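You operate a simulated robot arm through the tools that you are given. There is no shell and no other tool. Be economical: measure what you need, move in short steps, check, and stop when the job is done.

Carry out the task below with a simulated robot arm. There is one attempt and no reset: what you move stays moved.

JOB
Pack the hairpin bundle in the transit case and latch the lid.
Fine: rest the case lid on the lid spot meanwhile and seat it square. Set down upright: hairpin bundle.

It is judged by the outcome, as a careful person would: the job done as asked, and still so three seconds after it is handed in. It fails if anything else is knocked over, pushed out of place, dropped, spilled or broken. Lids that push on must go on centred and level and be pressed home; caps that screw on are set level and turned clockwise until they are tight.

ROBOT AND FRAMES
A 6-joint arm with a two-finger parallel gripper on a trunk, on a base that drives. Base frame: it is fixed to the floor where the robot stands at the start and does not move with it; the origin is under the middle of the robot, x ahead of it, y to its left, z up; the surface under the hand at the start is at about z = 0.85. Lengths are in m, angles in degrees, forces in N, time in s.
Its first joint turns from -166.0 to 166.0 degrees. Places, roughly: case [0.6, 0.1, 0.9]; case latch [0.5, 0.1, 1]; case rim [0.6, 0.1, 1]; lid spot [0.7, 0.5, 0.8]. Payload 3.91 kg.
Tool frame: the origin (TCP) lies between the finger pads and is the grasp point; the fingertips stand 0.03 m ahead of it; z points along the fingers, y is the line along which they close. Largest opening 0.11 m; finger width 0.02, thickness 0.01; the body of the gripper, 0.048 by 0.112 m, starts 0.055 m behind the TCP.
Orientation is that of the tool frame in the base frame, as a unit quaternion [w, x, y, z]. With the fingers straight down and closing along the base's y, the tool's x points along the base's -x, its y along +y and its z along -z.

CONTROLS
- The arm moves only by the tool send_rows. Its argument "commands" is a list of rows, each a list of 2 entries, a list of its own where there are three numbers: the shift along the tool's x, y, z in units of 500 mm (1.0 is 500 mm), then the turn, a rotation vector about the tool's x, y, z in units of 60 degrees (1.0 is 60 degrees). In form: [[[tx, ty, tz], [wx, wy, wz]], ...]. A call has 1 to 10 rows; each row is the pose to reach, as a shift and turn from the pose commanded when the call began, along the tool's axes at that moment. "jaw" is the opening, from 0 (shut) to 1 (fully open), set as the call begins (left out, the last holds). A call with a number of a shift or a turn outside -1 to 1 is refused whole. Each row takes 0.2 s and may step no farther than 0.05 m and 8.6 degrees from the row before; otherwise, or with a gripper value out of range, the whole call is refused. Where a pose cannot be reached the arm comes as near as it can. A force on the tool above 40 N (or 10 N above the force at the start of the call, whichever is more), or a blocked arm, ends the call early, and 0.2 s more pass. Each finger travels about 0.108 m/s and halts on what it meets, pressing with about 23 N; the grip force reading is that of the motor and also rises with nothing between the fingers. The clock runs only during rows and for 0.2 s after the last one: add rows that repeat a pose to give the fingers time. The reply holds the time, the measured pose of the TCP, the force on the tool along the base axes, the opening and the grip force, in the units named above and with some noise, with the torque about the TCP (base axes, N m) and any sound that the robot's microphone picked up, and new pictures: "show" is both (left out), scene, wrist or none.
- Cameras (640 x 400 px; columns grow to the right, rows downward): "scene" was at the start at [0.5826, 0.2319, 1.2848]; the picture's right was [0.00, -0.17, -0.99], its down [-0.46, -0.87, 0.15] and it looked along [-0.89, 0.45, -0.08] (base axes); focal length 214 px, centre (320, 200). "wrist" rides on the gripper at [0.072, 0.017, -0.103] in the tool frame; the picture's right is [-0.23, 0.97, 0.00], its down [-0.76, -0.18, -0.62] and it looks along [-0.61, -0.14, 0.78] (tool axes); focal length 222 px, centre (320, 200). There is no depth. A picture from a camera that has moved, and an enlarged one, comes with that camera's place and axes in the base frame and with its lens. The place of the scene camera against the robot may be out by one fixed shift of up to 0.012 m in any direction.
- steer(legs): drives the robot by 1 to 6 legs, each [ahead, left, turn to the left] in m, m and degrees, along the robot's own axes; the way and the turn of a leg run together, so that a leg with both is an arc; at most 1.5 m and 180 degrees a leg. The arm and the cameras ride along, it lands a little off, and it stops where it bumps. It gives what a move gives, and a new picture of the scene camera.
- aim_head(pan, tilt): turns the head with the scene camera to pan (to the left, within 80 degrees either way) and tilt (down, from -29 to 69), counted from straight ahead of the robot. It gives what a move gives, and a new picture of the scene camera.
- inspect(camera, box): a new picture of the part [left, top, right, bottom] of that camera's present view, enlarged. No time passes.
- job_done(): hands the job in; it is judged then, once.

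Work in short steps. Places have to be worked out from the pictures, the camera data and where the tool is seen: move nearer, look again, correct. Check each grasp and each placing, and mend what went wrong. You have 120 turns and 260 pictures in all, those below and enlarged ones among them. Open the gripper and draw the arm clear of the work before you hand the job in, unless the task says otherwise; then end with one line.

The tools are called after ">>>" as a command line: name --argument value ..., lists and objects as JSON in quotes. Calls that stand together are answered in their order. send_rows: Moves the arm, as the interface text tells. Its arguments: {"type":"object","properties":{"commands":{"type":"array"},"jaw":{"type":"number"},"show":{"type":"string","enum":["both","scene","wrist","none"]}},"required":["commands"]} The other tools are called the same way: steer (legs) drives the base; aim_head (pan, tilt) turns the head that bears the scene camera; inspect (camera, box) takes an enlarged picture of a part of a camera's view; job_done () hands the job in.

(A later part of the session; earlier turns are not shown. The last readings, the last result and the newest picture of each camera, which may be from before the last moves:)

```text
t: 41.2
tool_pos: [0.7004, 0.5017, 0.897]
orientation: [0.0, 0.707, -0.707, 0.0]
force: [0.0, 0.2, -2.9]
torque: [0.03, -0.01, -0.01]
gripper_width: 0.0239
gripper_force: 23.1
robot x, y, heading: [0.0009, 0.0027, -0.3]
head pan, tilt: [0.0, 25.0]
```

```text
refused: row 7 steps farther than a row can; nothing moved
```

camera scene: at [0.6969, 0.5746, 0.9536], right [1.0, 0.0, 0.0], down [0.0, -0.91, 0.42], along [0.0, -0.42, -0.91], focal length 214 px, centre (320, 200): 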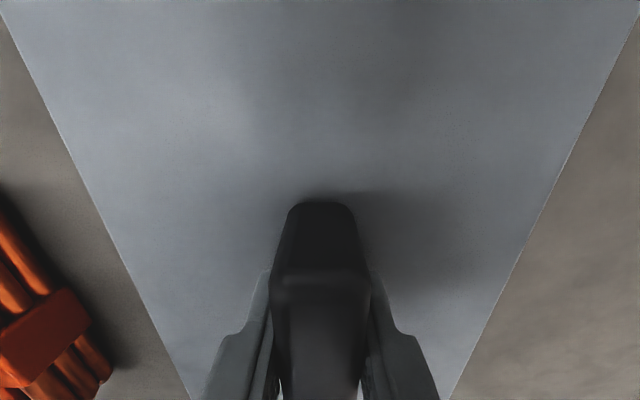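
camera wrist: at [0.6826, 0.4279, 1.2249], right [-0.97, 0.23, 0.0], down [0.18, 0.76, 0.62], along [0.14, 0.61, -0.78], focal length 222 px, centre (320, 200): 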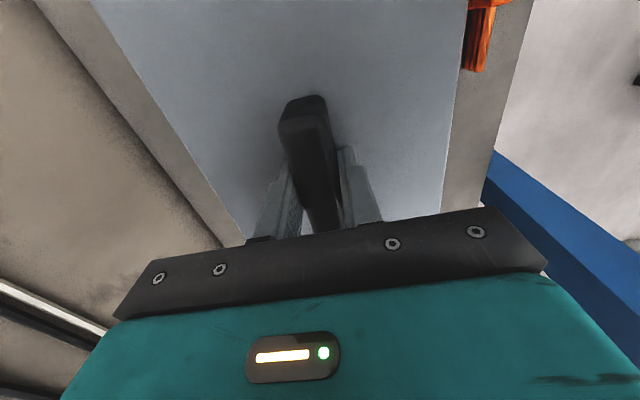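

Step was too large; I resend with smaller steps.

>>> send_rows --commands '[[[0, 0, 0], [0, 0, 0]], [[0, 0, 0], [0, 0, 0]], [[0, 0, 0], [0, 0, 0]], [[0, 0, -0.05], [0, 0, 0]], [[0, 0, -0.14], [0, 0, 0]], [[0, 0, -0.23], [0, 0, 0]], [[0, 0, -0.32], [0, 0, 0]], [[0.02, 0.08, -0.34], [0, 0, 0]], [[0.05, 0.16, -0.34], [0, 0, 0]], [[0.08, 0.24, -0.34], [0, 0, 0]]]' --jaw 1 --show "none"

>>> aim_head --pan 0 --tilt 30

>>> inspect --camera "wrist" --box '[0, 0, 640, 400]'

```text
t: 43.4
tool_pos: [0.5801, 0.4604, 1.0669]
orientation: [-0.001, -0.707, 0.707, 0.0]
force: [0.7, 0.2, -0.5]
torque: [-0.05, 0.05, -0.04]
gripper_width: 0.1099
gripper_force: 0.0
robot x, y, heading: [-0.003, 0.0016, -0.1]
head pan, tilt: [0.0, 25.0]
```

```text
t: 44.1
tool_pos: [0.581, 0.4597, 1.0681]
orientation: [-0.002, 0.707, -0.707, 0.0]
force: [0.1, 0.1, 0.2]
torque: [0.02, -0.01, 0.01]
gripper_width: 0.1103
gripper_force: 0.0
robot x, y, heading: [-0.0041, 0.0002, 0.1]
head pan, tilt: [0.0, 30.0]
camera scene: at [0.5764, 0.5263, 1.0998], right [1.0, 0.0, 0.0], down [0.0, -0.87, 0.5], along [0.0, -0.5, -0.87], focal length 214 px, centre (320, 200)
```

scene: 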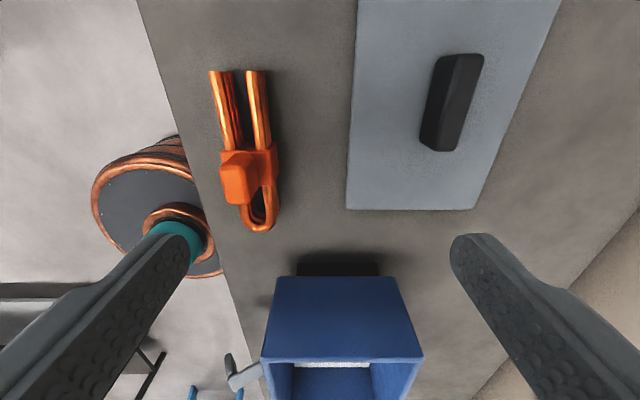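

```text
1.00 times, centred on (320, 200) of wrist (not enlarged: the box is as wide or as high as the picture)
camera zoom: at [0.5625, 0.3877, 1.1691], right [-0.97, 0.23, 0.0], down [0.18, 0.76, 0.62], along [0.14, 0.61, -0.78], focal length 222 px, centre (320, 200)
```

zoom: 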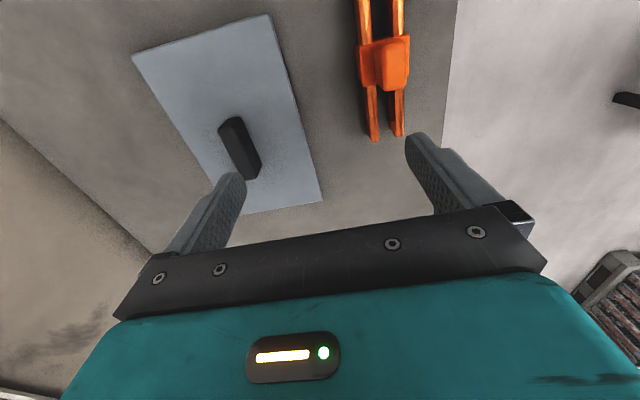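

Lid lies on the spot. Next I look into the open case from above.

>>> send_rows --commands '[[[0.08, -0.004, -0.02], [0, 0, 0]], [[0.16, -0.01, -0.04], [0, 0, 0]], [[0.24, -0.014, -0.06], [0, 0, 0]], [[0.32, -0.018, -0.08], [0, 0, 0]], [[0.4, -0.02, -0.1], [0, 0, 0]], [[0.48, -0.024, -0.12], [0, 0, 0]], [[0.56, -0.028, -0.14], [0, 0, 0]], [[0.64, -0.032, -0.16], [0, 0, 0]], [[0.72, -0.036, -0.16], [0, 0, 0]], [[0.8, -0.04, -0.16], [0, 0, 0]]]' --show "none"

>>> aim_head --pan 0 --tilt 0

>>> inspect --camera "scene" --box '[180, 40, 500, 360]'

```text
t: 46.3
tool_pos: [0.5998, 0.0611, 1.147]
orientation: [0.0, -0.707, 0.707, -0.001]
force: [0.6, -0.2, 0.5]
torque: [0.0, -0.02, 0.0]
gripper_width: 0.11
gripper_force: 0.0
robot x, y, heading: [-0.0014, -0.001, 0.0]
head pan, tilt: [0.0, 30.0]
```

```text
t: 47.2
tool_pos: [0.5987, 0.0599, 1.1473]
orientation: [0.0, 0.708, -0.707, 0.0]
force: [0.4, -0.2, -0.1]
torque: [0.0, 0.02, -0.02]
gripper_width: 0.1098
gripper_force: 0.0
robot x, y, heading: [-0.0032, -0.0025, 0.1]
head pan, tilt: [0.0, 0.0]
camera scene: at [0.5956, 0.1739, 1.1808], right [1.0, 0.0, 0.0], down [0.0, -1.0, 0.0], along [0.0, 0.0, -1.0], focal length 214 px, centre (320, 200)
```

scene: 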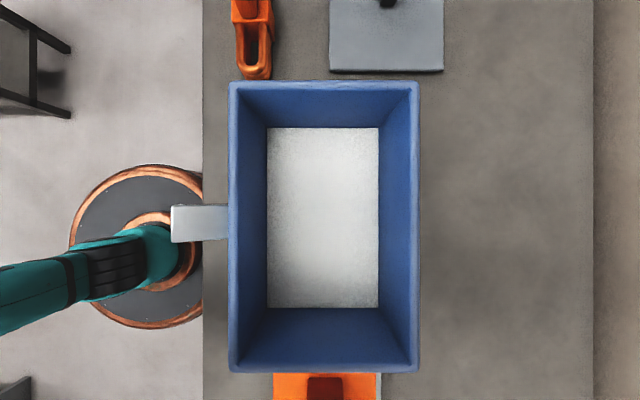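

```text
1.25 times, centred on (340, 200) of scene
camera zoom: at [0.5956, 0.1739, 1.1808], right [1.0, 0.0, 0.0], down [0.0, -1.0, 0.0], along [0.0, 0.0, -1.0], focal length 268 px, centre (295, 200)
```

zoom: 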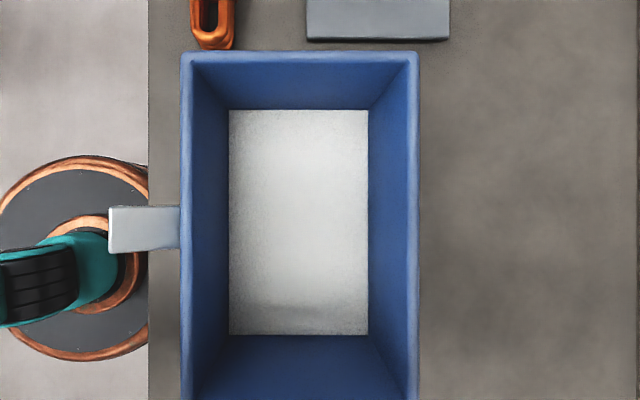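

The case is empty and roomy (inside ≈0.155×0.246, floor z≈0.885, centre ≈(0.601, 0.149)). I go to the bundle, turning the hand back to close along y.

>>> send_rows --commands '[[[-0.075, 0.02, -0.02], [0, 0, 0.1]], [[-0.15, 0.04, -0.02], [0, 0, 0.2]], [[-0.225, 0.06, -0.02], [0, 0, 0.3]], [[-0.3, 0.08, -0.02], [0, 0, 0.4]], [[-0.375, 0.1, -0.02], [0, 0, 0.5]], [[-0.45, 0.12, -0.02], [0, 0, 0.6]], [[-0.525, 0.14, -0.02], [0, 0, 0.7]], [[-0.6, 0.16, -0.02], [0, 0, 0.8]], [[-0.675, 0.18, -0.02], [0, 0, 0.9]], [[-0.75, 0.2, -0.02], [0, 0, 1.0]]]' --show "none"

>>> send_rows --commands '[[[0, 0, 0], [0, 0, 0.125]], [[0, 0, 0.03], [0, 0, 0.25]], [[0, 0, 0.06], [0, 0, 0.375]], [[0, 0, 0.06], [0, 0, 0.5]], [[0, 0, 0.06], [0, 0, 0.5]]]' --show "both"

```text
t: 49.4
tool_pos: [0.5004, 0.4352, 1.157]
orientation: [0.001, -0.257, 0.966, -0.001]
force: [-0.2, 0.2, 0.3]
torque: [0.05, -0.01, 0.01]
gripper_width: 0.11
gripper_force: 0.1
robot x, y, heading: [0.0011, 0.001, -0.0]
head pan, tilt: [0.0, 0.0]
```

```text
t: 50.6
tool_pos: [0.5007, 0.4345, 1.1274]
orientation: [0.0, 0.0, 1.0, 0.0]
force: [-1.1, 0.3, -0.2]
torque: [0.0, -0.03, 0.02]
gripper_width: 0.1099
gripper_force: 0.2
robot x, y, heading: [-0.0008, -0.0016, 0.2]
head pan, tilt: [0.0, 0.0]
camera scene: at [0.6066, 0.4398, 1.1601], right [0.0, -1.0, 0.0], down [-1.0, 0.0, 0.0], along [0.0, 0.0, -1.0], focal length 214 px, centre (320, 200)
camera wrist: at [0.4272, 0.4525, 1.2288], right [0.23, 0.97, 0.0], down [0.76, -0.18, 0.62], along [0.61, -0.14, -0.78], focal length 222 px, centre (320, 200)
```

scene: 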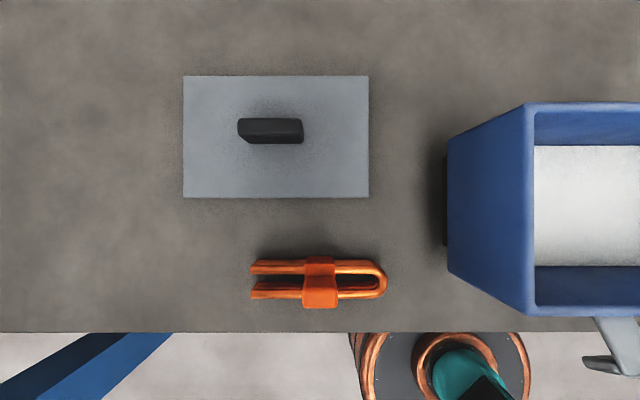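
wrist: 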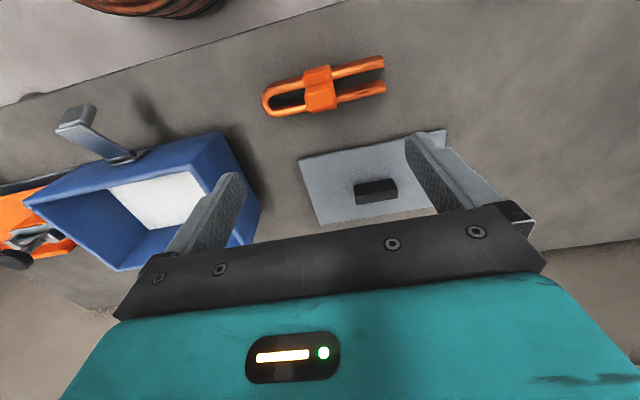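

>>> inspect --camera "wrist" --box '[250, 40, 400, 130]'

>>> inspect --camera "scene" --box '[240, 240, 400, 330]'

```text
4.27 times, centred on (325, 85) of wrist
camera zoom: at [0.4272, 0.4525, 1.2288], right [0.23, 0.97, 0.0], down [0.76, -0.18, 0.62], along [0.61, -0.14, -0.78], focal length 948 px, centre (299, 691)
```

zoom: 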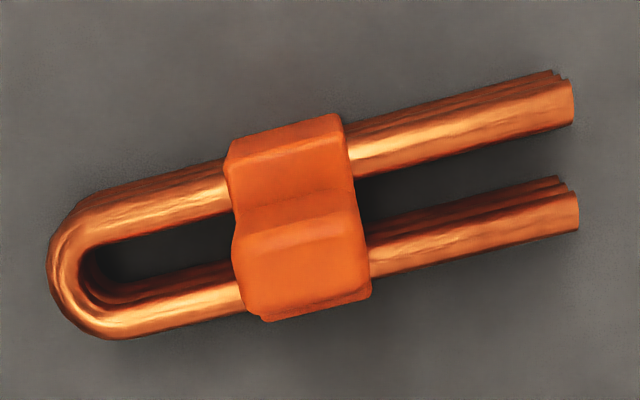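

```text
4.00 times, centred on (320, 285) of scene
camera zoom: at [0.6066, 0.4398, 1.1601], right [0.0, -1.0, 0.0], down [-1.0, 0.0, 0.0], along [0.0, 0.0, -1.0], focal length 858 px, centre (320, -140)
```

zoom: 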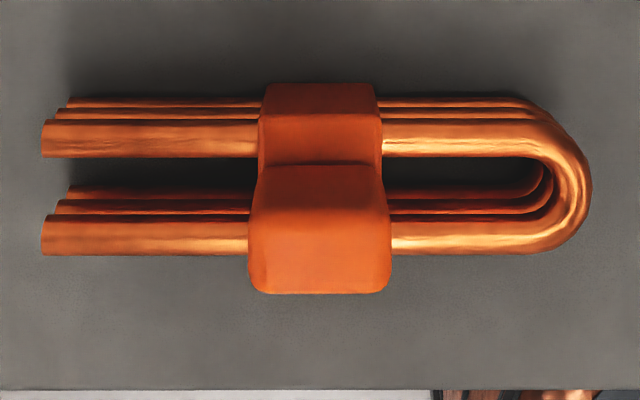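

Knob on top of the bundle: centre ≈(0.504, 0.437), top z≈0.925, about 0.039 (y) × 0.026 (x). I descend partway and check.

>>> send_rows --commands '[[[-0.008, 0.004, 0.08], [0, 0, 0]], [[-0.008, 0.004, 0.16], [0, 0, 0]], [[-0.008, 0.004, 0.24], [0, 0, 0]], [[-0.008, 0.004, 0.31], [0, 0, 0]], [[-0.008, 0.004, 0.31], [0, 0, 0]]]' --show "wrist"

>>> aim_head --pan 0 --tilt 50

```text
t: 51.8
tool_pos: [0.5032, 0.4383, 0.9723]
orientation: [0.001, 0.0, 1.0, -0.001]
force: [0.4, -0.6, -0.7]
torque: [0.02, 0.02, -0.02]
gripper_width: 0.1098
gripper_force: 0.1
robot x, y, heading: [-0.0043, 0.0023, -0.1]
head pan, tilt: [0.0, 0.0]
camera wrist: at [0.4299, 0.4548, 1.0741], right [0.23, 0.97, 0.0], down [0.76, -0.18, 0.62], along [0.61, -0.14, -0.78], focal length 222 px, centre (320, 200)
```

wrist: 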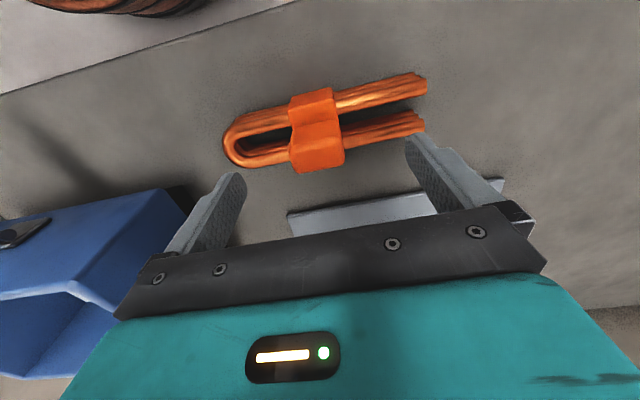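

```text
t: 53.0
tool_pos: [0.5026, 0.4375, 0.9713]
orientation: [0.001, 0.001, 1.0, 0.0]
force: [0.1, 0.0, -0.5]
torque: [0.0, -0.01, 0.01]
gripper_width: 0.1102
gripper_force: 0.0
robot x, y, heading: [0.0001, 0.0018, -0.1]
head pan, tilt: [0.0, 50.0]
camera scene: at [0.5315, 0.4423, 1.0186], right [0.0, -1.0, 0.0], down [-0.64, 0.0, 0.76], along [-0.76, 0.0, -0.64], focal length 214 px, centre (320, 200)
```

scene: 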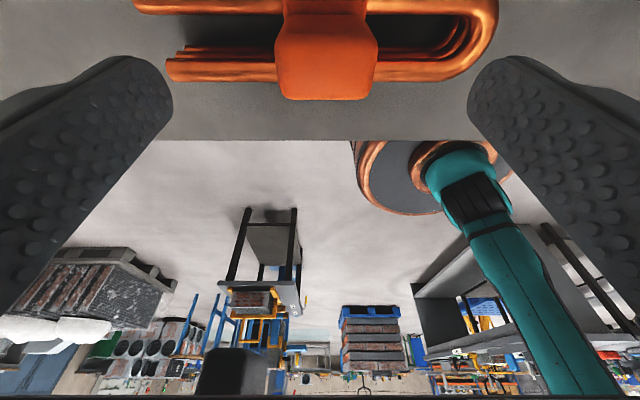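

Centred in y; x≈0.500. I lower to grip height.

>>> send_rows --commands '[[[0.006, 0, 0.03], [0, 0, 0]], [[0.006, 0, 0.055], [0, 0, 0]], [[0.006, 0, 0.072], [0, 0, 0]], [[0.006, 0, 0.072], [0, 0, 0]]]'

```text
t: 54.0
tool_pos: [0.5012, 0.4373, 0.9363]
orientation: [0.0, 0.0, 1.0, 0.0]
force: [-0.4, 0.3, 0.7]
torque: [0.0, -0.02, -0.01]
gripper_width: 0.11
gripper_force: 0.1
robot x, y, heading: [0.0027, 0.0034, -0.1]
head pan, tilt: [0.0, 50.0]
camera scene: at [0.5291, 0.4421, 0.9825], right [0.0, -1.0, 0.0], down [-0.64, 0.0, 0.77], along [-0.77, 0.0, -0.64], focal length 214 px, centre (320, 200)
camera wrist: at [0.4275, 0.4546, 1.0382], right [0.23, 0.97, 0.0], down [0.76, -0.18, 0.62], along [0.61, -0.14, -0.78], focal length 222 px, centre (320, 200)
```

scene: 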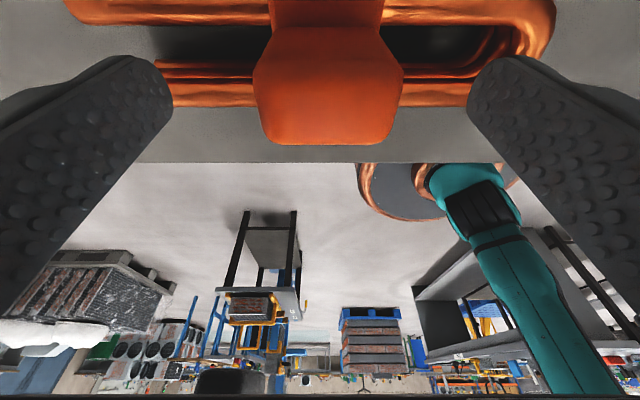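
wrist: 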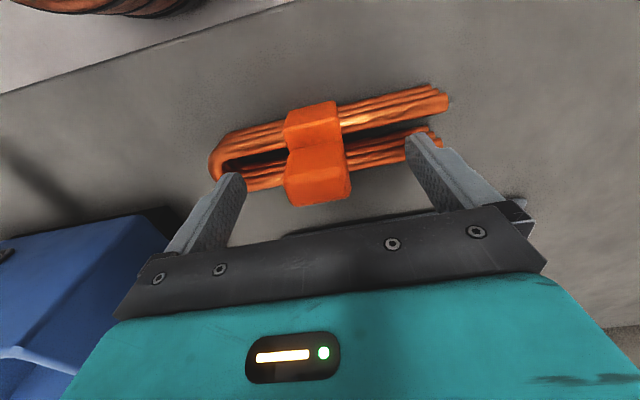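

>>> send_rows --commands '[[[0, 0, 0.006], [0, 0, 0]], [[0, 0, 0.012], [0, 0, 0]], [[0, 0, 0.012], [0, 0, 0]]]' --show "none"

>>> send_rows --commands '[[[0, 0, 0], [0, 0, 0]], [[0, 0, 0], [0, 0, 0]], [[0, 0, 0], [0, 0, 0]], [[0, 0, 0], [0, 0, 0]]]' --jaw 0

```text
t: 54.8
tool_pos: [0.5007, 0.438, 0.9306]
orientation: [0.001, 0.001, 1.0, 0.0]
force: [-0.1, -1.1, -0.4]
torque: [0.01, 0.0, 0.02]
gripper_width: 0.1101
gripper_force: 0.1
robot x, y, heading: [0.0007, -0.0016, -0.1]
head pan, tilt: [0.0, 50.0]
```

```text
t: 55.8
tool_pos: [0.5002, 0.4383, 0.9297]
orientation: [0.001, 0.0, 1.0, 0.0]
force: [0.8, -1.4, 1.4]
torque: [-0.08, -0.01, -0.01]
gripper_width: 0.0397
gripper_force: 23.0
robot x, y, heading: [0.0021, -0.0021, 0.1]
head pan, tilt: [0.0, 50.0]
camera scene: at [0.5294, 0.442, 0.9767], right [0.0, -1.0, 0.0], down [-0.64, 0.0, 0.77], along [-0.77, 0.0, -0.64], focal length 214 px, centre (320, 200)
camera wrist: at [0.4278, 0.4545, 1.0325], right [0.23, 0.97, 0.0], down [0.76, -0.18, 0.62], along [0.61, -0.14, -0.78], focal length 222 px, centre (320, 200)
```

scene: 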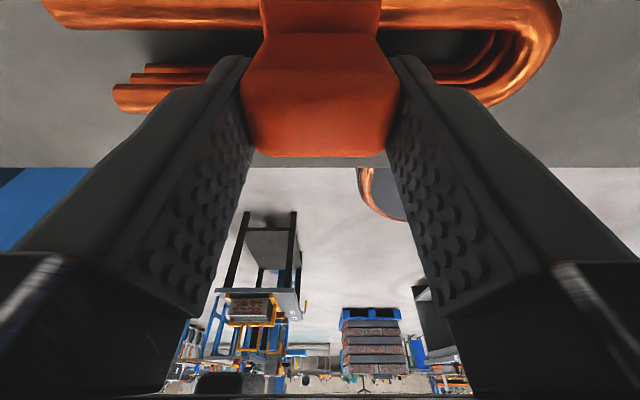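
wrist: 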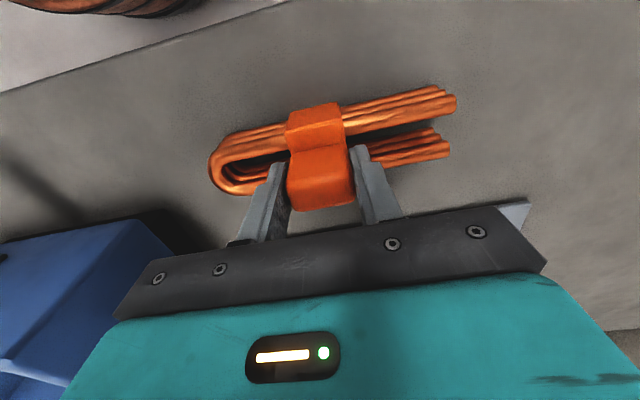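

Gripped (0.040). Lift a little and check for tilt.

>>> send_rows --commands '[[[0, 0, -0.02], [0, 0, 0]], [[0, 0, -0.05], [0, 0, 0]], [[0, 0, -0.09], [0, 0, 0]], [[0, 0, -0.14], [0, 0, 0]], [[0, 0, -0.14], [0, 0, 0]]]'

```text
t: 57.0
tool_pos: [0.5012, 0.4377, 1.0004]
orientation: [0.002, 0.0, 1.0, 0.0]
force: [-0.2, 0.0, -3.2]
torque: [-0.02, 0.01, 0.03]
gripper_width: 0.0399
gripper_force: 23.3
robot x, y, heading: [-0.0001, -0.0009, -0.0]
head pan, tilt: [0.0, 50.0]
camera scene: at [0.5298, 0.4422, 1.0467], right [0.0, -1.0, 0.0], down [-0.64, 0.0, 0.77], along [-0.77, 0.0, -0.64], focal length 214 px, centre (320, 200)
camera wrist: at [0.4282, 0.4547, 1.1025], right [0.23, 0.97, 0.0], down [0.76, -0.18, 0.62], along [0.61, -0.14, -0.78], focal length 222 px, centre (320, 200)
```

scene: 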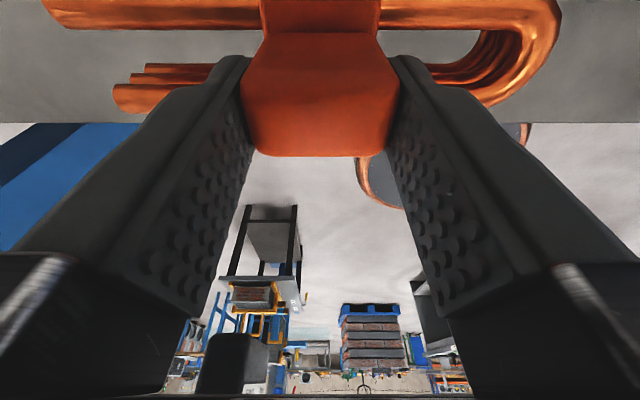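
wrist: 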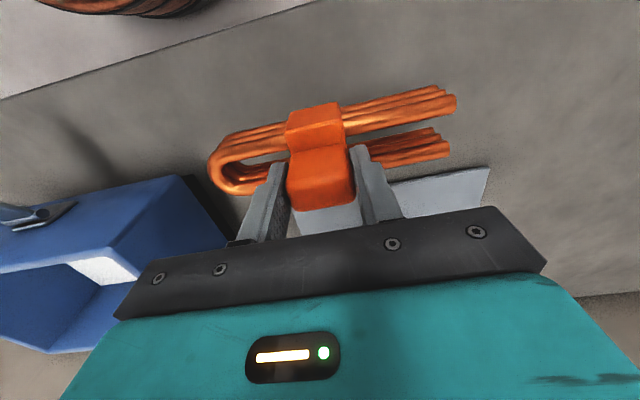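

Held level, 3.2 N. I raise to clear the rim and carry it above the case.

>>> send_rows --commands '[[[0, 0, -0.09], [0, 0, 0]], [[0, 0, -0.18], [0, 0, 0]], [[0, 0, -0.26], [0, 0, 0]], [[-0.035, -0.09, -0.26], [0, 0, 0]], [[-0.07, -0.18, -0.26], [0, 0, 0]], [[-0.1, -0.27, -0.26], [0, 0, 0]], [[-0.13, -0.36, -0.26], [0, 0, 0]], [[-0.165, -0.45, -0.26], [0, 0, 0]], [[-0.2, -0.54, -0.26], [0, 0, 0]], [[-0.202, -0.578, -0.26], [0, 0, 0]]]' --show "none"

>>> aim_head --pan 0 --tilt 20

>>> inspect --camera "wrist" --box '[0, 0, 640, 400]'

```text
t: 59.2
tool_pos: [0.6013, 0.1493, 1.1295]
orientation: [0.001, 0.0, 1.0, 0.0]
force: [-0.3, 0.2, -3.2]
torque: [-0.02, -0.01, 0.0]
gripper_width: 0.04
gripper_force: 22.9
robot x, y, heading: [0.0004, 0.0017, -0.2]
head pan, tilt: [0.0, 50.0]
```

```text
t: 60.1
tool_pos: [0.6014, 0.148, 1.1293]
orientation: [0.001, 0.001, 1.0, 0.0]
force: [0.4, -0.6, -2.4]
torque: [0.02, 0.01, 0.0]
gripper_width: 0.04
gripper_force: 22.8
robot x, y, heading: [-0.0002, -0.0013, 0.3]
head pan, tilt: [0.0, 20.0]
camera scene: at [0.6753, 0.1528, 1.1592], right [0.0, -1.0, 0.0], down [-0.94, 0.0, 0.34], along [-0.34, 0.0, -0.94], focal length 214 px, centre (320, 200)
```

scene: 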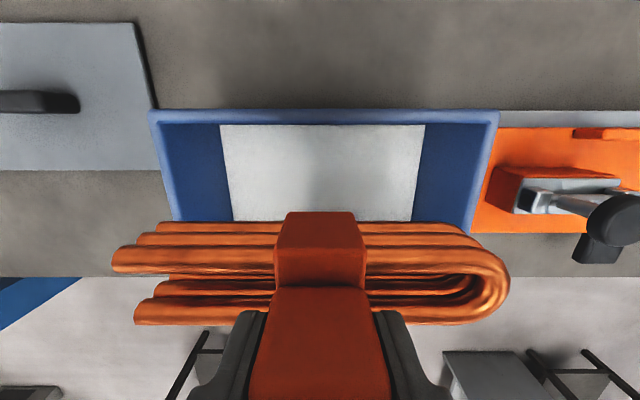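

```text
1.00 times, centred on (320, 200) of wrist (not enlarged: the box is as wide or as high as the picture)
camera zoom: at [0.5283, 0.1653, 1.231], right [0.23, 0.97, 0.0], down [0.76, -0.18, 0.62], along [0.61, -0.14, -0.78], focal length 222 px, centre (320, 200)
```

zoom: 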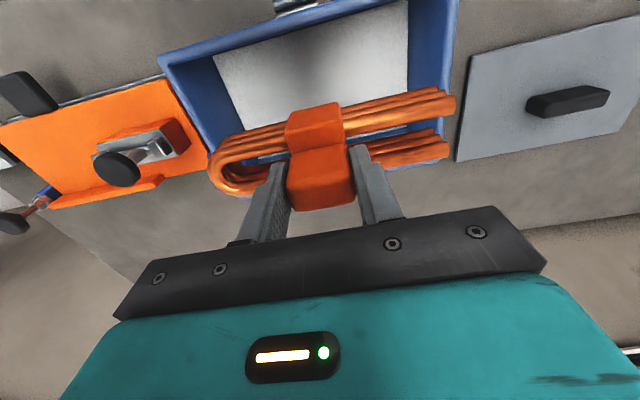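

Bundle is over the opening with ample clearance all round. I lower it in.

>>> send_rows --commands '[[[0, -0.004, 0.06], [0, 0, 0]], [[0, -0.004, 0.12], [0, 0, 0]], [[0, -0.004, 0.18], [0, 0, 0]], [[0, -0.004, 0.24], [0, 0, 0]], [[0, -0.004, 0.29], [0, 0, 0]], [[0, -0.004, 0.29], [0, 0, 0]]]' --show "both"

```text
t: 61.5
tool_pos: [0.6016, 0.147, 0.9859]
orientation: [0.001, -0.001, 1.0, 0.001]
force: [-0.3, 0.3, -1.3]
torque: [-0.15, 0.08, -0.01]
gripper_width: 0.0396
gripper_force: 22.6
robot x, y, heading: [0.0037, 0.0037, -0.0]
head pan, tilt: [0.0, 20.0]
camera scene: at [0.6767, 0.1506, 1.0156], right [0.0, -1.0, 0.0], down [-0.94, 0.0, 0.34], along [-0.34, 0.0, -0.94], focal length 214 px, centre (320, 200)
camera wrist: at [0.5296, 0.1631, 1.0874], right [0.23, 0.97, 0.0], down [0.76, -0.18, 0.62], along [0.61, -0.14, -0.78], focal length 222 px, centre (320, 200)
```

scene: 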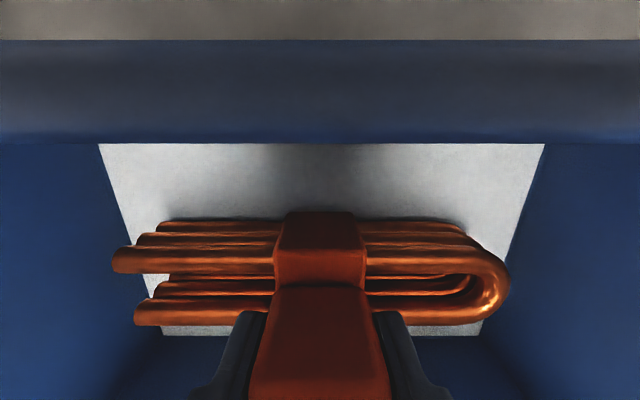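
wrist: 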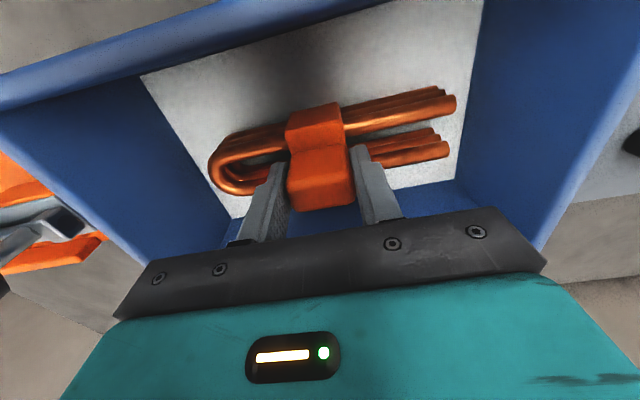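

Seems to be just touching the floor (weight dropping). I ease down 2–3 mm to confirm.

>>> send_rows --commands '[[[0, 0, 0.003], [0, 0, 0]], [[0, 0, 0.005], [0, 0, 0]]]' --show "none"

```text
t: 62.1
tool_pos: [0.6021, 0.1468, 0.9833]
orientation: [0.001, 0.0, 1.0, 0.0]
force: [0.8, 0.0, 15.7]
torque: [-0.12, -0.05, 0.05]
gripper_width: 0.04
gripper_force: 23.0
robot x, y, heading: [0.001, -0.0027, -0.2]
head pan, tilt: [0.0, 20.0]
```

Firm contact. Ease off, release, and rise.

>>> send_rows --commands '[[[0, 0, -0.004], [0, 0, 0]], [[0, 0, -0.004], [0, 0, 0]]]' --show "none"

>>> send_rows --commands '[[[0, 0, 0], [0, 0, 0]], [[0, 0, 0], [0, 0, 0]], [[0, 0, 0], [0, 0, 0]], [[0, 0, -0.05], [0, 0, 0]], [[0, 0, -0.12], [0, 0, 0]], [[0, 0, -0.2], [0, 0, 0]], [[0, 0, -0.28], [0, 0, 0]], [[0.04, 0, -0.35], [0, 0, 0]], [[0.1, 0, -0.36], [0, 0, 0]], [[0.18, 0, -0.36], [0, 0, 0]]]' --jaw 0.65 --show "none"

>>> aim_head --pan 0 --tilt 0

>>> aim_head --pan 0 --tilt -29

```text
t: 62.7
tool_pos: [0.6028, 0.1474, 0.9854]
orientation: [0.001, 0.0, 1.0, 0.0]
force: [-0.1, 0.7, -3.1]
torque: [0.01, 0.01, -0.03]
gripper_width: 0.04
gripper_force: 23.1
robot x, y, heading: [0.0008, 0.0017, 0.0]
head pan, tilt: [0.0, 20.0]
```

```text
t: 64.9
tool_pos: [0.5119, 0.1456, 1.1624]
orientation: [0.001, 0.001, 1.0, 0.0]
force: [0.7, 0.3, -0.4]
torque: [-0.01, 0.05, -0.02]
gripper_width: 0.0715
gripper_force: 0.1
robot x, y, heading: [0.0015, 0.0015, -0.2]
head pan, tilt: [0.0, 20.0]
```

```text
t: 65.8
tool_pos: [0.513, 0.1467, 1.1635]
orientation: [0.001, 0.0, 1.0, 0.0]
force: [0.9, -0.5, -0.2]
torque: [-0.01, -0.03, 0.0]
gripper_width: 0.0717
gripper_force: 0.1
robot x, y, heading: [0.0016, -0.002, 0.1]
head pan, tilt: [0.0, 0.0]
camera scene: at [0.6184, 0.1494, 1.197], right [0.0, -1.0, 0.0], down [-1.0, 0.0, 0.0], along [0.0, 0.0, -1.0], focal length 214 px, centre (320, 200)
```

scene: 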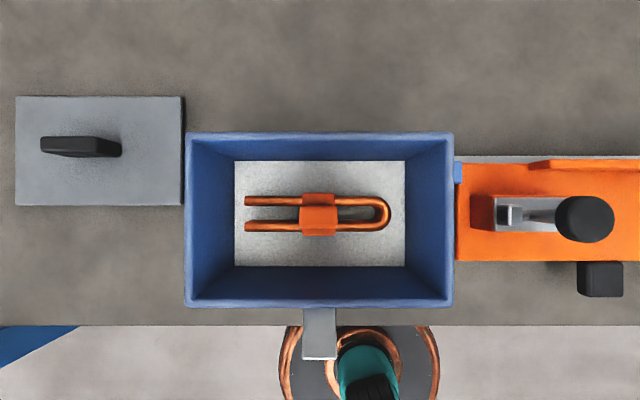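

```text
t: 66.7
tool_pos: [0.511, 0.1452, 1.1641]
orientation: [0.001, 0.0, 1.0, 0.0]
force: [-0.3, 0.4, -0.2]
torque: [0.01, 0.0, 0.0]
gripper_width: 0.0713
gripper_force: 0.0
robot x, y, heading: [0.0027, -0.0003, 0.1]
head pan, tilt: [0.0, -28.6]
camera scene: at [0.6585, 0.1493, 1.22], right [0.0, -1.0, 0.0], down [-0.88, 0.0, -0.48], along [0.48, 0.0, -0.88], focal length 214 px, centre (320, 200)
```

scene: 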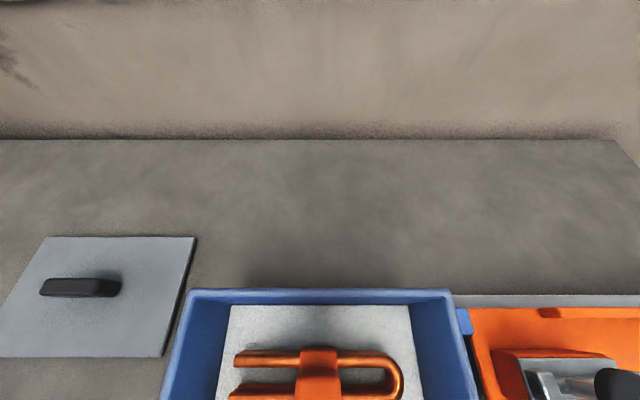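

Bundle sits upright and centred in the case; the case hasn't moved. Now I go back for the lid, turning the hand 90° as before.

>>> send_rows --commands '[[[-0.0376, 0.071, 0], [0, 0, -0.1]], [[-0.0752, 0.142, 0], [0, 0, -0.2]], [[-0.1128, 0.213, 0], [0, 0, -0.3]], [[-0.1504, 0.284, 0], [0, 0, -0.4]], [[-0.188, 0.355, 0], [0, 0, -0.5]], [[-0.2256, 0.426, 0], [0, 0, -0.6]], [[-0.2632, 0.497, 0], [0, 0, -0.7]], [[-0.3008, 0.568, 0], [0, 0, -0.8]], [[-0.3384, 0.639, 0], [0, 0, -0.9]], [[-0.376, 0.71, 0], [0, 0, -1.0]]]' --jaw 1 --show "none"

>>> send_rows --commands '[[[0, 0, 0.06], [0, 0, -0.125]], [[0, 0, 0.12], [0, 0, -0.25]], [[0, 0, 0.18], [0, 0, -0.375]], [[0, 0, 0.24], [0, 0, -0.5]], [[0, 0, 0.28], [0, 0, -0.5]], [[0, 0, 0.28], [0, 0, -0.5]]]' --show "none"

>>> aim_head --pan 0 --tilt 30

```text
t: 68.9
tool_pos: [0.6999, 0.5005, 1.1656]
orientation: [0.002, -0.501, 0.866, 0.0]
force: [0.8, -1.2, 1.8]
torque: [0.11, -0.04, -0.01]
gripper_width: 0.1101
gripper_force: 0.1
robot x, y, heading: [-0.0006, -0.0003, -0.0]
head pan, tilt: [0.0, -28.6]
```

```text
t: 70.3
tool_pos: [0.6978, 0.502, 1.0247]
orientation: [-0.001, 0.707, -0.707, 0.002]
force: [0.1, 0.7, -0.6]
torque: [-0.01, -0.02, 0.0]
gripper_width: 0.1101
gripper_force: 0.1
robot x, y, heading: [0.0013, -0.0004, -0.1]
head pan, tilt: [0.0, -28.6]
```

```text
t: 71.6
tool_pos: [0.6981, 0.5012, 1.0253]
orientation: [0.0, -0.707, 0.707, -0.001]
force: [0.3, -0.8, 0.7]
torque: [0.01, -0.02, -0.03]
gripper_width: 0.1101
gripper_force: 0.1
robot x, y, heading: [0.0024, -0.0002, -0.1]
head pan, tilt: [0.0, 30.0]
camera scene: at [0.6954, 0.5678, 1.0573], right [1.0, 0.0, 0.0], down [0.0, -0.87, 0.5], along [0.0, -0.5, -0.87], focal length 214 px, centre (320, 200)
```

scene: 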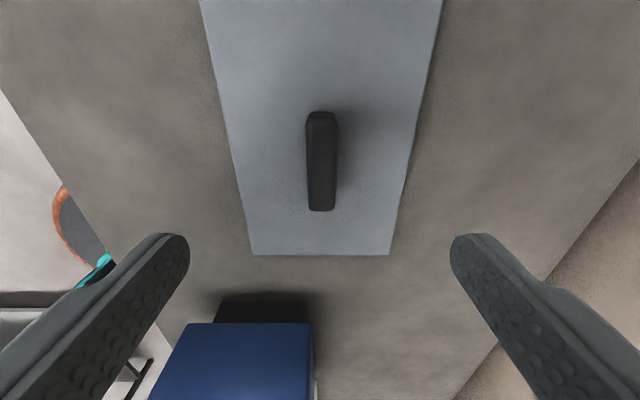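

Aligned over the handle. Descend and grip.

>>> send_rows --commands '[[[0, -0.003, 0.07], [0, 0, 0]], [[0, -0.003, 0.14], [0, 0, 0]], [[0, -0.003, 0.2], [0, 0, 0]], [[0, -0.003, 0.24], [0, 0, 0]], [[0, -0.003, 0.255], [0, 0, 0]], [[0, -0.003, 0.255], [0, 0, 0]]]' --show "none"

>>> send_rows --commands '[[[0, 0, 0], [0, 0, 0]], [[0, 0, 0], [0, 0, 0]], [[0, 0, 0], [0, 0, 0]], [[0, 0, 0], [0, 0, 0]], [[0, 0, 0], [0, 0, 0]]]' --jaw 0 --show "both"

```text
t: 73.0
tool_pos: [0.7023, 0.5012, 0.8978]
orientation: [-0.001, 0.707, -0.707, 0.0]
force: [-0.3, 0.1, -0.3]
torque: [-0.06, 0.0, -0.01]
gripper_width: 0.1103
gripper_force: 0.1
robot x, y, heading: [0.0015, 0.0008, 0.1]
head pan, tilt: [0.0, 30.0]
```

```text
t: 74.2
tool_pos: [0.7007, 0.5018, 0.8974]
orientation: [-0.001, 0.707, -0.707, 0.0]
force: [2.2, 0.4, 0.4]
torque: [-0.1, 0.15, -0.03]
gripper_width: 0.0242
gripper_force: 22.9
robot x, y, heading: [-0.0015, -0.0043, 0.1]
head pan, tilt: [0.0, 30.0]
camera scene: at [0.6986, 0.5675, 0.9302], right [1.0, 0.0, 0.0], down [0.0, -0.87, 0.5], along [0.0, -0.5, -0.87], focal length 214 px, centre (320, 200)
camera wrist: at [0.6847, 0.429, 0.9994], right [-0.97, 0.23, 0.0], down [0.18, 0.76, 0.62], along [0.14, 0.61, -0.78], focal length 222 px, centre (320, 200)
```

scene: 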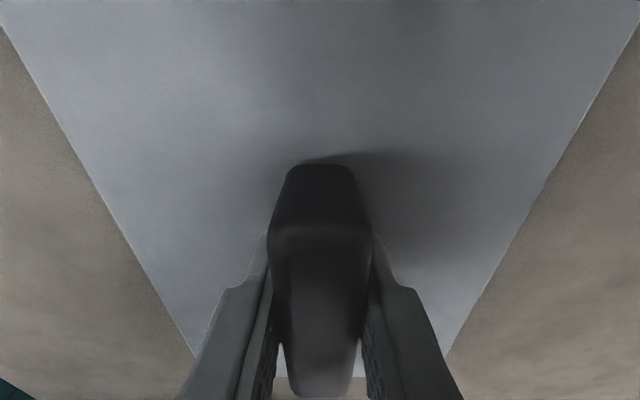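
wrist: 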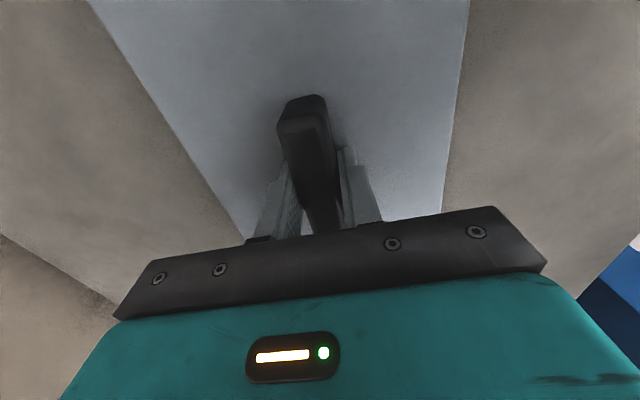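

Same grip as before. Lift, then carry to above the case.

>>> send_rows --commands '[[[0, 0, -0.03], [0, 0, 0]], [[0, 0, -0.09], [0, 0, 0]], [[0, 0, -0.18], [0, 0, 0]], [[0, 0, -0.27], [0, 0, 0]], [[0, 0, -0.36], [0, 0, 0]], [[0, 0, -0.44], [0, 0, 0]], [[0, 0, -0.44], [0, 0, 0]]]' --show "none"

>>> send_rows --commands '[[[0.08, 0.022, 0], [0, 0, 0]], [[0.16, 0.044, 0], [0, 0, 0]], [[0.24, 0.066, 0], [0, 0, 0]], [[0.32, 0.088, 0], [0, 0, 0]], [[0.4, 0.111, 0], [0, 0, 0]], [[0.48, 0.133, 0], [0, 0, 0]], [[0.56, 0.155, 0], [0, 0, 0]], [[0.64, 0.177, 0], [0, 0, 0]], [[0.7046, 0.195, 0], [0, 0, 0]], [[0.7046, 0.195, 0], [0, 0, 0]]]' --show "both"

```text
t: 75.8
tool_pos: [0.7006, 0.5017, 1.1166]
orientation: [-0.001, 0.708, -0.706, 0.0]
force: [0.3, -0.2, -2.8]
torque: [-0.01, -0.04, 0.0]
gripper_width: 0.0236
gripper_force: 22.8
robot x, y, heading: [0.002, -0.0037, 0.1]
head pan, tilt: [0.0, 30.0]
```

```text
t: 78.0
tool_pos: [0.603, 0.1496, 1.1181]
orientation: [0.0, 0.707, -0.707, 0.0]
force: [-0.5, -0.3, -2.6]
torque: [0.05, 0.02, 0.0]
gripper_width: 0.0239
gripper_force: 23.2
robot x, y, heading: [-0.004, 0.0033, -0.1]
head pan, tilt: [0.0, 30.0]
camera scene: at [0.6001, 0.2152, 1.1504], right [1.0, 0.0, 0.0], down [0.0, -0.87, 0.5], along [0.0, -0.5, -0.87], focal length 214 px, centre (320, 200)
camera wrist: at [0.5862, 0.0767, 1.2197], right [-0.97, 0.23, 0.0], down [0.18, 0.76, 0.62], along [0.14, 0.61, -0.78], focal length 222 px, centre (320, 200)
```

scene: 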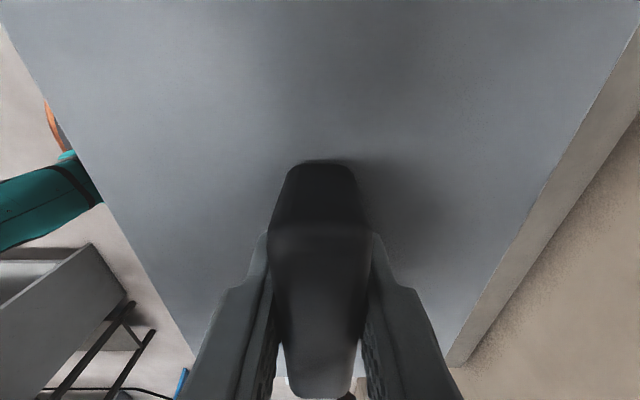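
wrist: 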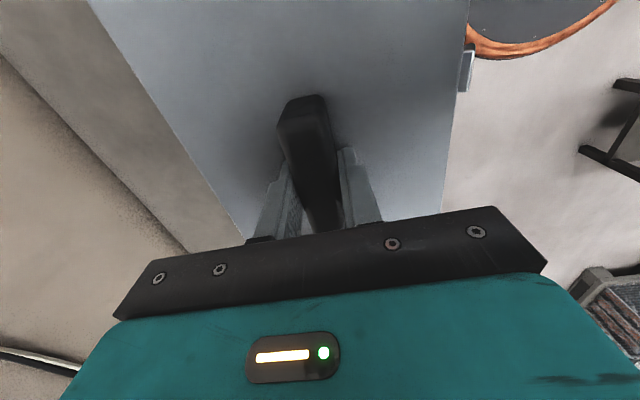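

Lateral position matches the original seat within 1 mm (tiny +0.6 mm y correction). Lower to just above the rim.

>>> send_rows --commands '[[[-0.001, 0, 0.05], [0, 0, 0]], [[-0.001, 0, 0.1], [0, 0, 0]], [[-0.001, 0, 0.13], [0, 0, 0]], [[-0.001, 0, 0.14], [0, 0, 0]], [[-0.001, 0, 0.14], [0, 0, 0]]]' --show "none"

>>> send_rows --commands '[[[0, 0, 0.004], [0, 0, 0]], [[0, 0, 0.008], [0, 0, 0]], [[0, 0, 0.011], [0, 0, 0]]]' --show "wrist"

```text
t: 79.2
tool_pos: [0.6036, 0.1505, 1.0483]
orientation: [-0.001, 0.708, -0.706, 0.001]
force: [0.4, 0.8, -3.8]
torque: [-0.01, 0.01, 0.0]
gripper_width: 0.0239
gripper_force: 22.6
robot x, y, heading: [-0.0021, 0.001, -0.0]
head pan, tilt: [0.0, 30.0]
```

```text
t: 80.0
tool_pos: [0.6047, 0.1507, 1.0409]
orientation: [-0.001, 0.707, -0.707, 0.001]
force: [0.5, 0.3, -3.4]
torque: [0.05, 0.0, 0.0]
gripper_width: 0.0241
gripper_force: 22.7
robot x, y, heading: [-0.002, -0.002, -0.0]
head pan, tilt: [0.0, 30.0]
camera wrist: at [0.5868, 0.0775, 1.1436], right [-0.97, 0.23, 0.0], down [0.18, 0.76, 0.62], along [0.14, 0.61, -0.78], focal length 222 px, centre (320, 200)
```

wrist: 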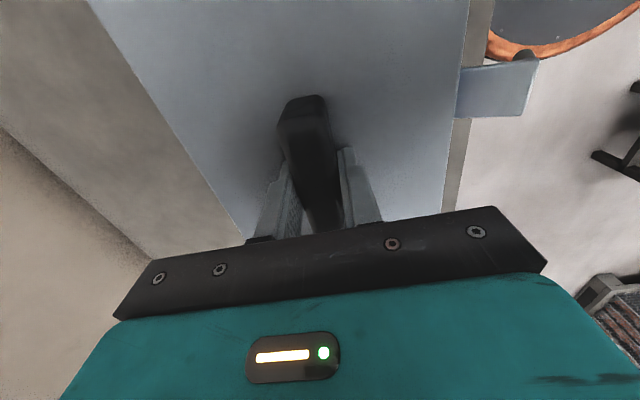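

>>> send_rows --commands '[[[0, 0.001, 0.002], [0, 0, 0]], [[0, 0.001, 0.004], [0, 0, 0]]]' --show "none"

>>> send_rows --commands '[[[0, 0, 0.002], [0, 0, 0]], [[0, 0, 0.004], [0, 0, 0]]]' --show "none"

```text
t: 80.6
tool_pos: [0.6026, 0.1494, 1.0409]
orientation: [0.002, -0.707, 0.708, -0.001]
force: [7.6, -1.3, 16.6]
torque: [0.26, 0.73, -0.08]
gripper_width: 0.0239
gripper_force: 22.7
robot x, y, heading: [-0.0012, 0.0004, -0.1]
head pan, tilt: [0.0, 30.0]
```

```text
t: 81.2
tool_pos: [0.603, 0.1497, 1.039]
orientation: [-0.001, 0.707, -0.707, 0.0]
force: [5.9, -0.1, 17.1]
torque: [0.01, 0.21, 0.03]
gripper_width: 0.0241
gripper_force: 23.2
robot x, y, heading: [0.0005, -0.0006, 0.1]
head pan, tilt: [0.0, 30.0]
```

Contact with ~17 N at z≈1.039–1.041. I ease off, release, and back up to inspect the seating.

>>> send_rows --commands '[[[0, 0, -0.004], [0, 0, 0]], [[0, 0, -0.004], [0, 0, 0]]]' --show "none"

>>> send_rows --commands '[[[0, 0, 0], [0, 0, 0]], [[0, 0, 0], [0, 0, 0]], [[0, 0, 0], [0, 0, 0]], [[0, 0, -0.06], [0, 0, 0]], [[0, 0, -0.14], [0, 0, 0]], [[0, 0, -0.22], [0, 0, 0]], [[0.08, 0, -0.24], [0, 0, 0]], [[0.16, 0, -0.24], [0, 0, 0]]]' --jaw 1 --show "wrist"

>>> aim_head --pan 0 --tilt 0

```text
t: 81.8
tool_pos: [0.6033, 0.15, 1.0383]
orientation: [0.0, -0.707, 0.707, -0.001]
force: [-0.2, 0.2, -3.8]
torque: [-0.02, 0.01, -0.01]
gripper_width: 0.0237
gripper_force: 22.8
robot x, y, heading: [-0.0018, 0.0032, -0.0]
head pan, tilt: [0.0, 30.0]
```

```text
t: 83.6
tool_pos: [0.6028, 0.0691, 1.1603]
orientation: [0.0, 0.708, -0.706, 0.0]
force: [0.2, 0.4, 0.1]
torque: [-0.04, 0.04, 0.06]
gripper_width: 0.1099
gripper_force: 0.1
robot x, y, heading: [-0.0036, -0.0007, -0.0]
head pan, tilt: [0.0, 30.0]
camera wrist: at [0.5864, -0.003, 1.2624], right [-0.97, 0.23, 0.0], down [0.18, 0.76, 0.62], along [0.14, 0.61, -0.78], focal length 222 px, centre (320, 200)
```

wrist: 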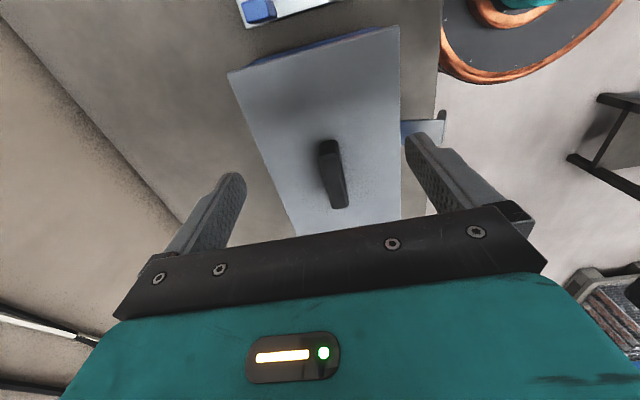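

```text
t: 84.5
tool_pos: [0.6049, 0.0704, 1.1596]
orientation: [0.0, 0.707, -0.707, 0.001]
force: [0.9, 0.0, -0.5]
torque: [0.0, 0.01, -0.01]
gripper_width: 0.1095
gripper_force: 0.0
robot x, y, heading: [-0.0025, 0.0017, -0.2]
head pan, tilt: [0.0, 0.0]
camera scene: at [0.6003, 0.184, 1.1935], right [1.0, 0.0, 0.0], down [0.0, -1.0, 0.0], along [0.0, 0.0, -1.0], focal length 214 px, centre (320, 200)
```

scene: 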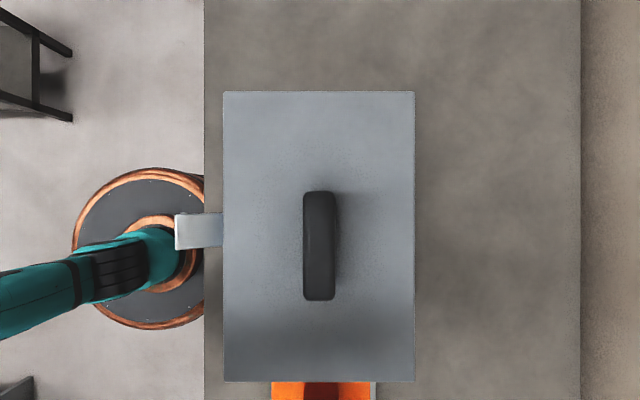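

Lid is square over the case. I press it home by pushing with closed fingertips on the middle of the handle.

>>> send_rows --commands '[[[-0.08, 0, 0], [0, 0, 0]], [[-0.158, 0, 0], [0, 0, 0]], [[-0.158, 0, 0.05], [0, 0, 0]], [[-0.158, 0, 0.1], [0, 0, 0]], [[-0.158, 0, 0.14], [0, 0, 0]], [[-0.158, 0, 0.15], [0, 0, 0]]]' --jaw 0 --show "none"

>>> send_rows --commands '[[[0, 0, 0.005], [0, 0, 0]], [[0, 0, 0.01], [0, 0, 0]], [[0, 0, 0.015], [0, 0, 0]], [[0, 0, 0.02], [0, 0, 0]], [[0, 0, 0.025], [0, 0, 0]], [[0, 0, 0.03], [0, 0, 0]], [[0, 0, 0.035], [0, 0, 0]], [[0, 0, 0.04], [0, 0, 0]]]' --show "scene"

```text
t: 85.9
tool_pos: [0.6029, 0.1496, 1.0853]
orientation: [0.001, -0.707, 0.707, 0.0]
force: [-0.7, -0.2, 0.5]
torque: [0.01, 0.02, -0.03]
gripper_width: 0.0
gripper_force: 22.6
robot x, y, heading: [-0.0024, -0.0004, -0.1]
head pan, tilt: [0.0, 0.0]
```

```text
t: 86.8
tool_pos: [0.6041, 0.1494, 1.0795]
orientation: [0.004, -0.707, 0.707, -0.002]
force: [-0.7, -1.0, 4.2]
torque: [-0.08, 0.07, 0.02]
gripper_width: 0.0
gripper_force: 23.2
robot x, y, heading: [-0.0041, 0.0013, 0.2]
head pan, tilt: [0.0, 0.0]
stopped in row 4: the force on the tool passed its limit at 47 N (the readings are from after the stop); the commanded pose is now the measured one
camera scene: at [0.5998, 0.263, 1.1134], right [1.0, 0.0, 0.01], down [0.0, -1.0, 0.0], along [0.01, 0.0, -1.0], focal length 214 px, centre (320, 200)
```

scene: 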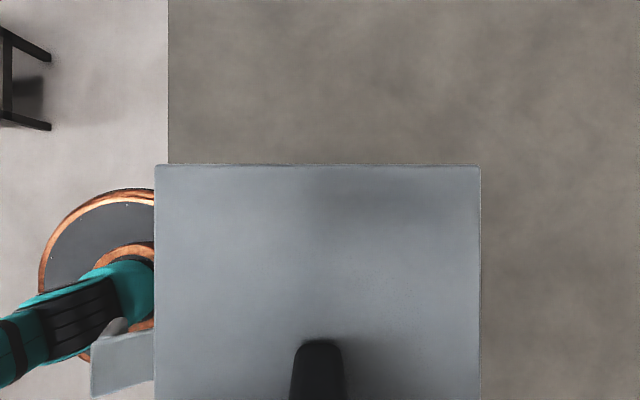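

Pressed with 47 N, solid. Now I back off, turn the hand, and return to the latch approach pose.

>>> send_rows --commands '[[[0, 0, -0.07], [0, 0, 0]], [[0, 0, -0.14], [0, 0, 0]], [[0, 0.05, -0.14], [0, 0, 0.13]], [[0, 0.1, -0.14], [0, 0, 0.26]], [[0, 0.15, -0.14], [0, 0, 0.39]], [[0, 0.2, -0.14], [0, 0, 0.52]], [[0, 0.25, -0.14], [0, 0, 0.65]], [[0, 0.3, -0.14], [0, 0, 0.78]], [[0, 0.35, -0.14], [0, 0, 0.91]], [[0, 0.37, -0.14], [0, 0, 1.0]]]' --jaw 1 --show "none"

>>> send_rows --commands '[[[0, 0, 0], [0, 0, 0.125]], [[0, 0, 0], [0, 0, 0.25]], [[0, 0, 0], [0, 0, 0.375]], [[0, 0, 0], [0, 0, 0.5]], [[0, 0, 0], [0, 0, 0.5]]]' --show "none"

>>> aim_head --pan 0 --tilt -29

```text
t: 89.0
tool_pos: [0.4179, 0.1475, 1.1474]
orientation: [0.003, -0.258, 0.966, 0.0]
force: [0.1, 0.1, 0.0]
torque: [0.02, 0.01, 0.0]
gripper_width: 0.1097
gripper_force: 0.0
robot x, y, heading: [-0.0001, 0.0008, -0.0]
head pan, tilt: [0.0, 0.0]
```

```text
t: 90.2
tool_pos: [0.4175, 0.1486, 1.1479]
orientation: [0.005, 0.001, 1.0, 0.001]
force: [0.8, -1.0, -0.6]
torque: [-0.03, 0.01, 0.0]
gripper_width: 0.1101
gripper_force: 0.1
robot x, y, heading: [-0.0036, -0.0015, 0.0]
head pan, tilt: [0.0, 0.0]
```

```text
t: 91.2
tool_pos: [0.4174, 0.1493, 1.1485]
orientation: [0.005, 0.001, 1.0, 0.001]
force: [0.3, 0.2, 0.2]
torque: [0.03, 0.0, 0.02]
gripper_width: 0.11
gripper_force: 0.1
robot x, y, heading: [-0.0022, -0.0001, 0.1]
head pan, tilt: [0.0, -28.6]
camera scene: at [0.5641, 0.1528, 1.2057], right [0.0, -1.0, 0.0], down [-0.87, 0.0, -0.49], along [0.49, 0.0, -0.87], focal length 214 px, centre (320, 200)
```

scene: 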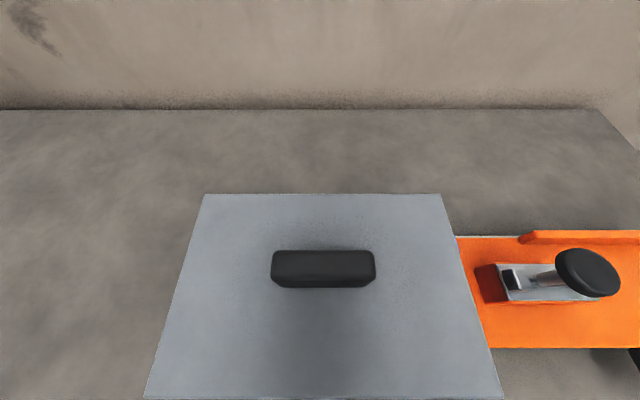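

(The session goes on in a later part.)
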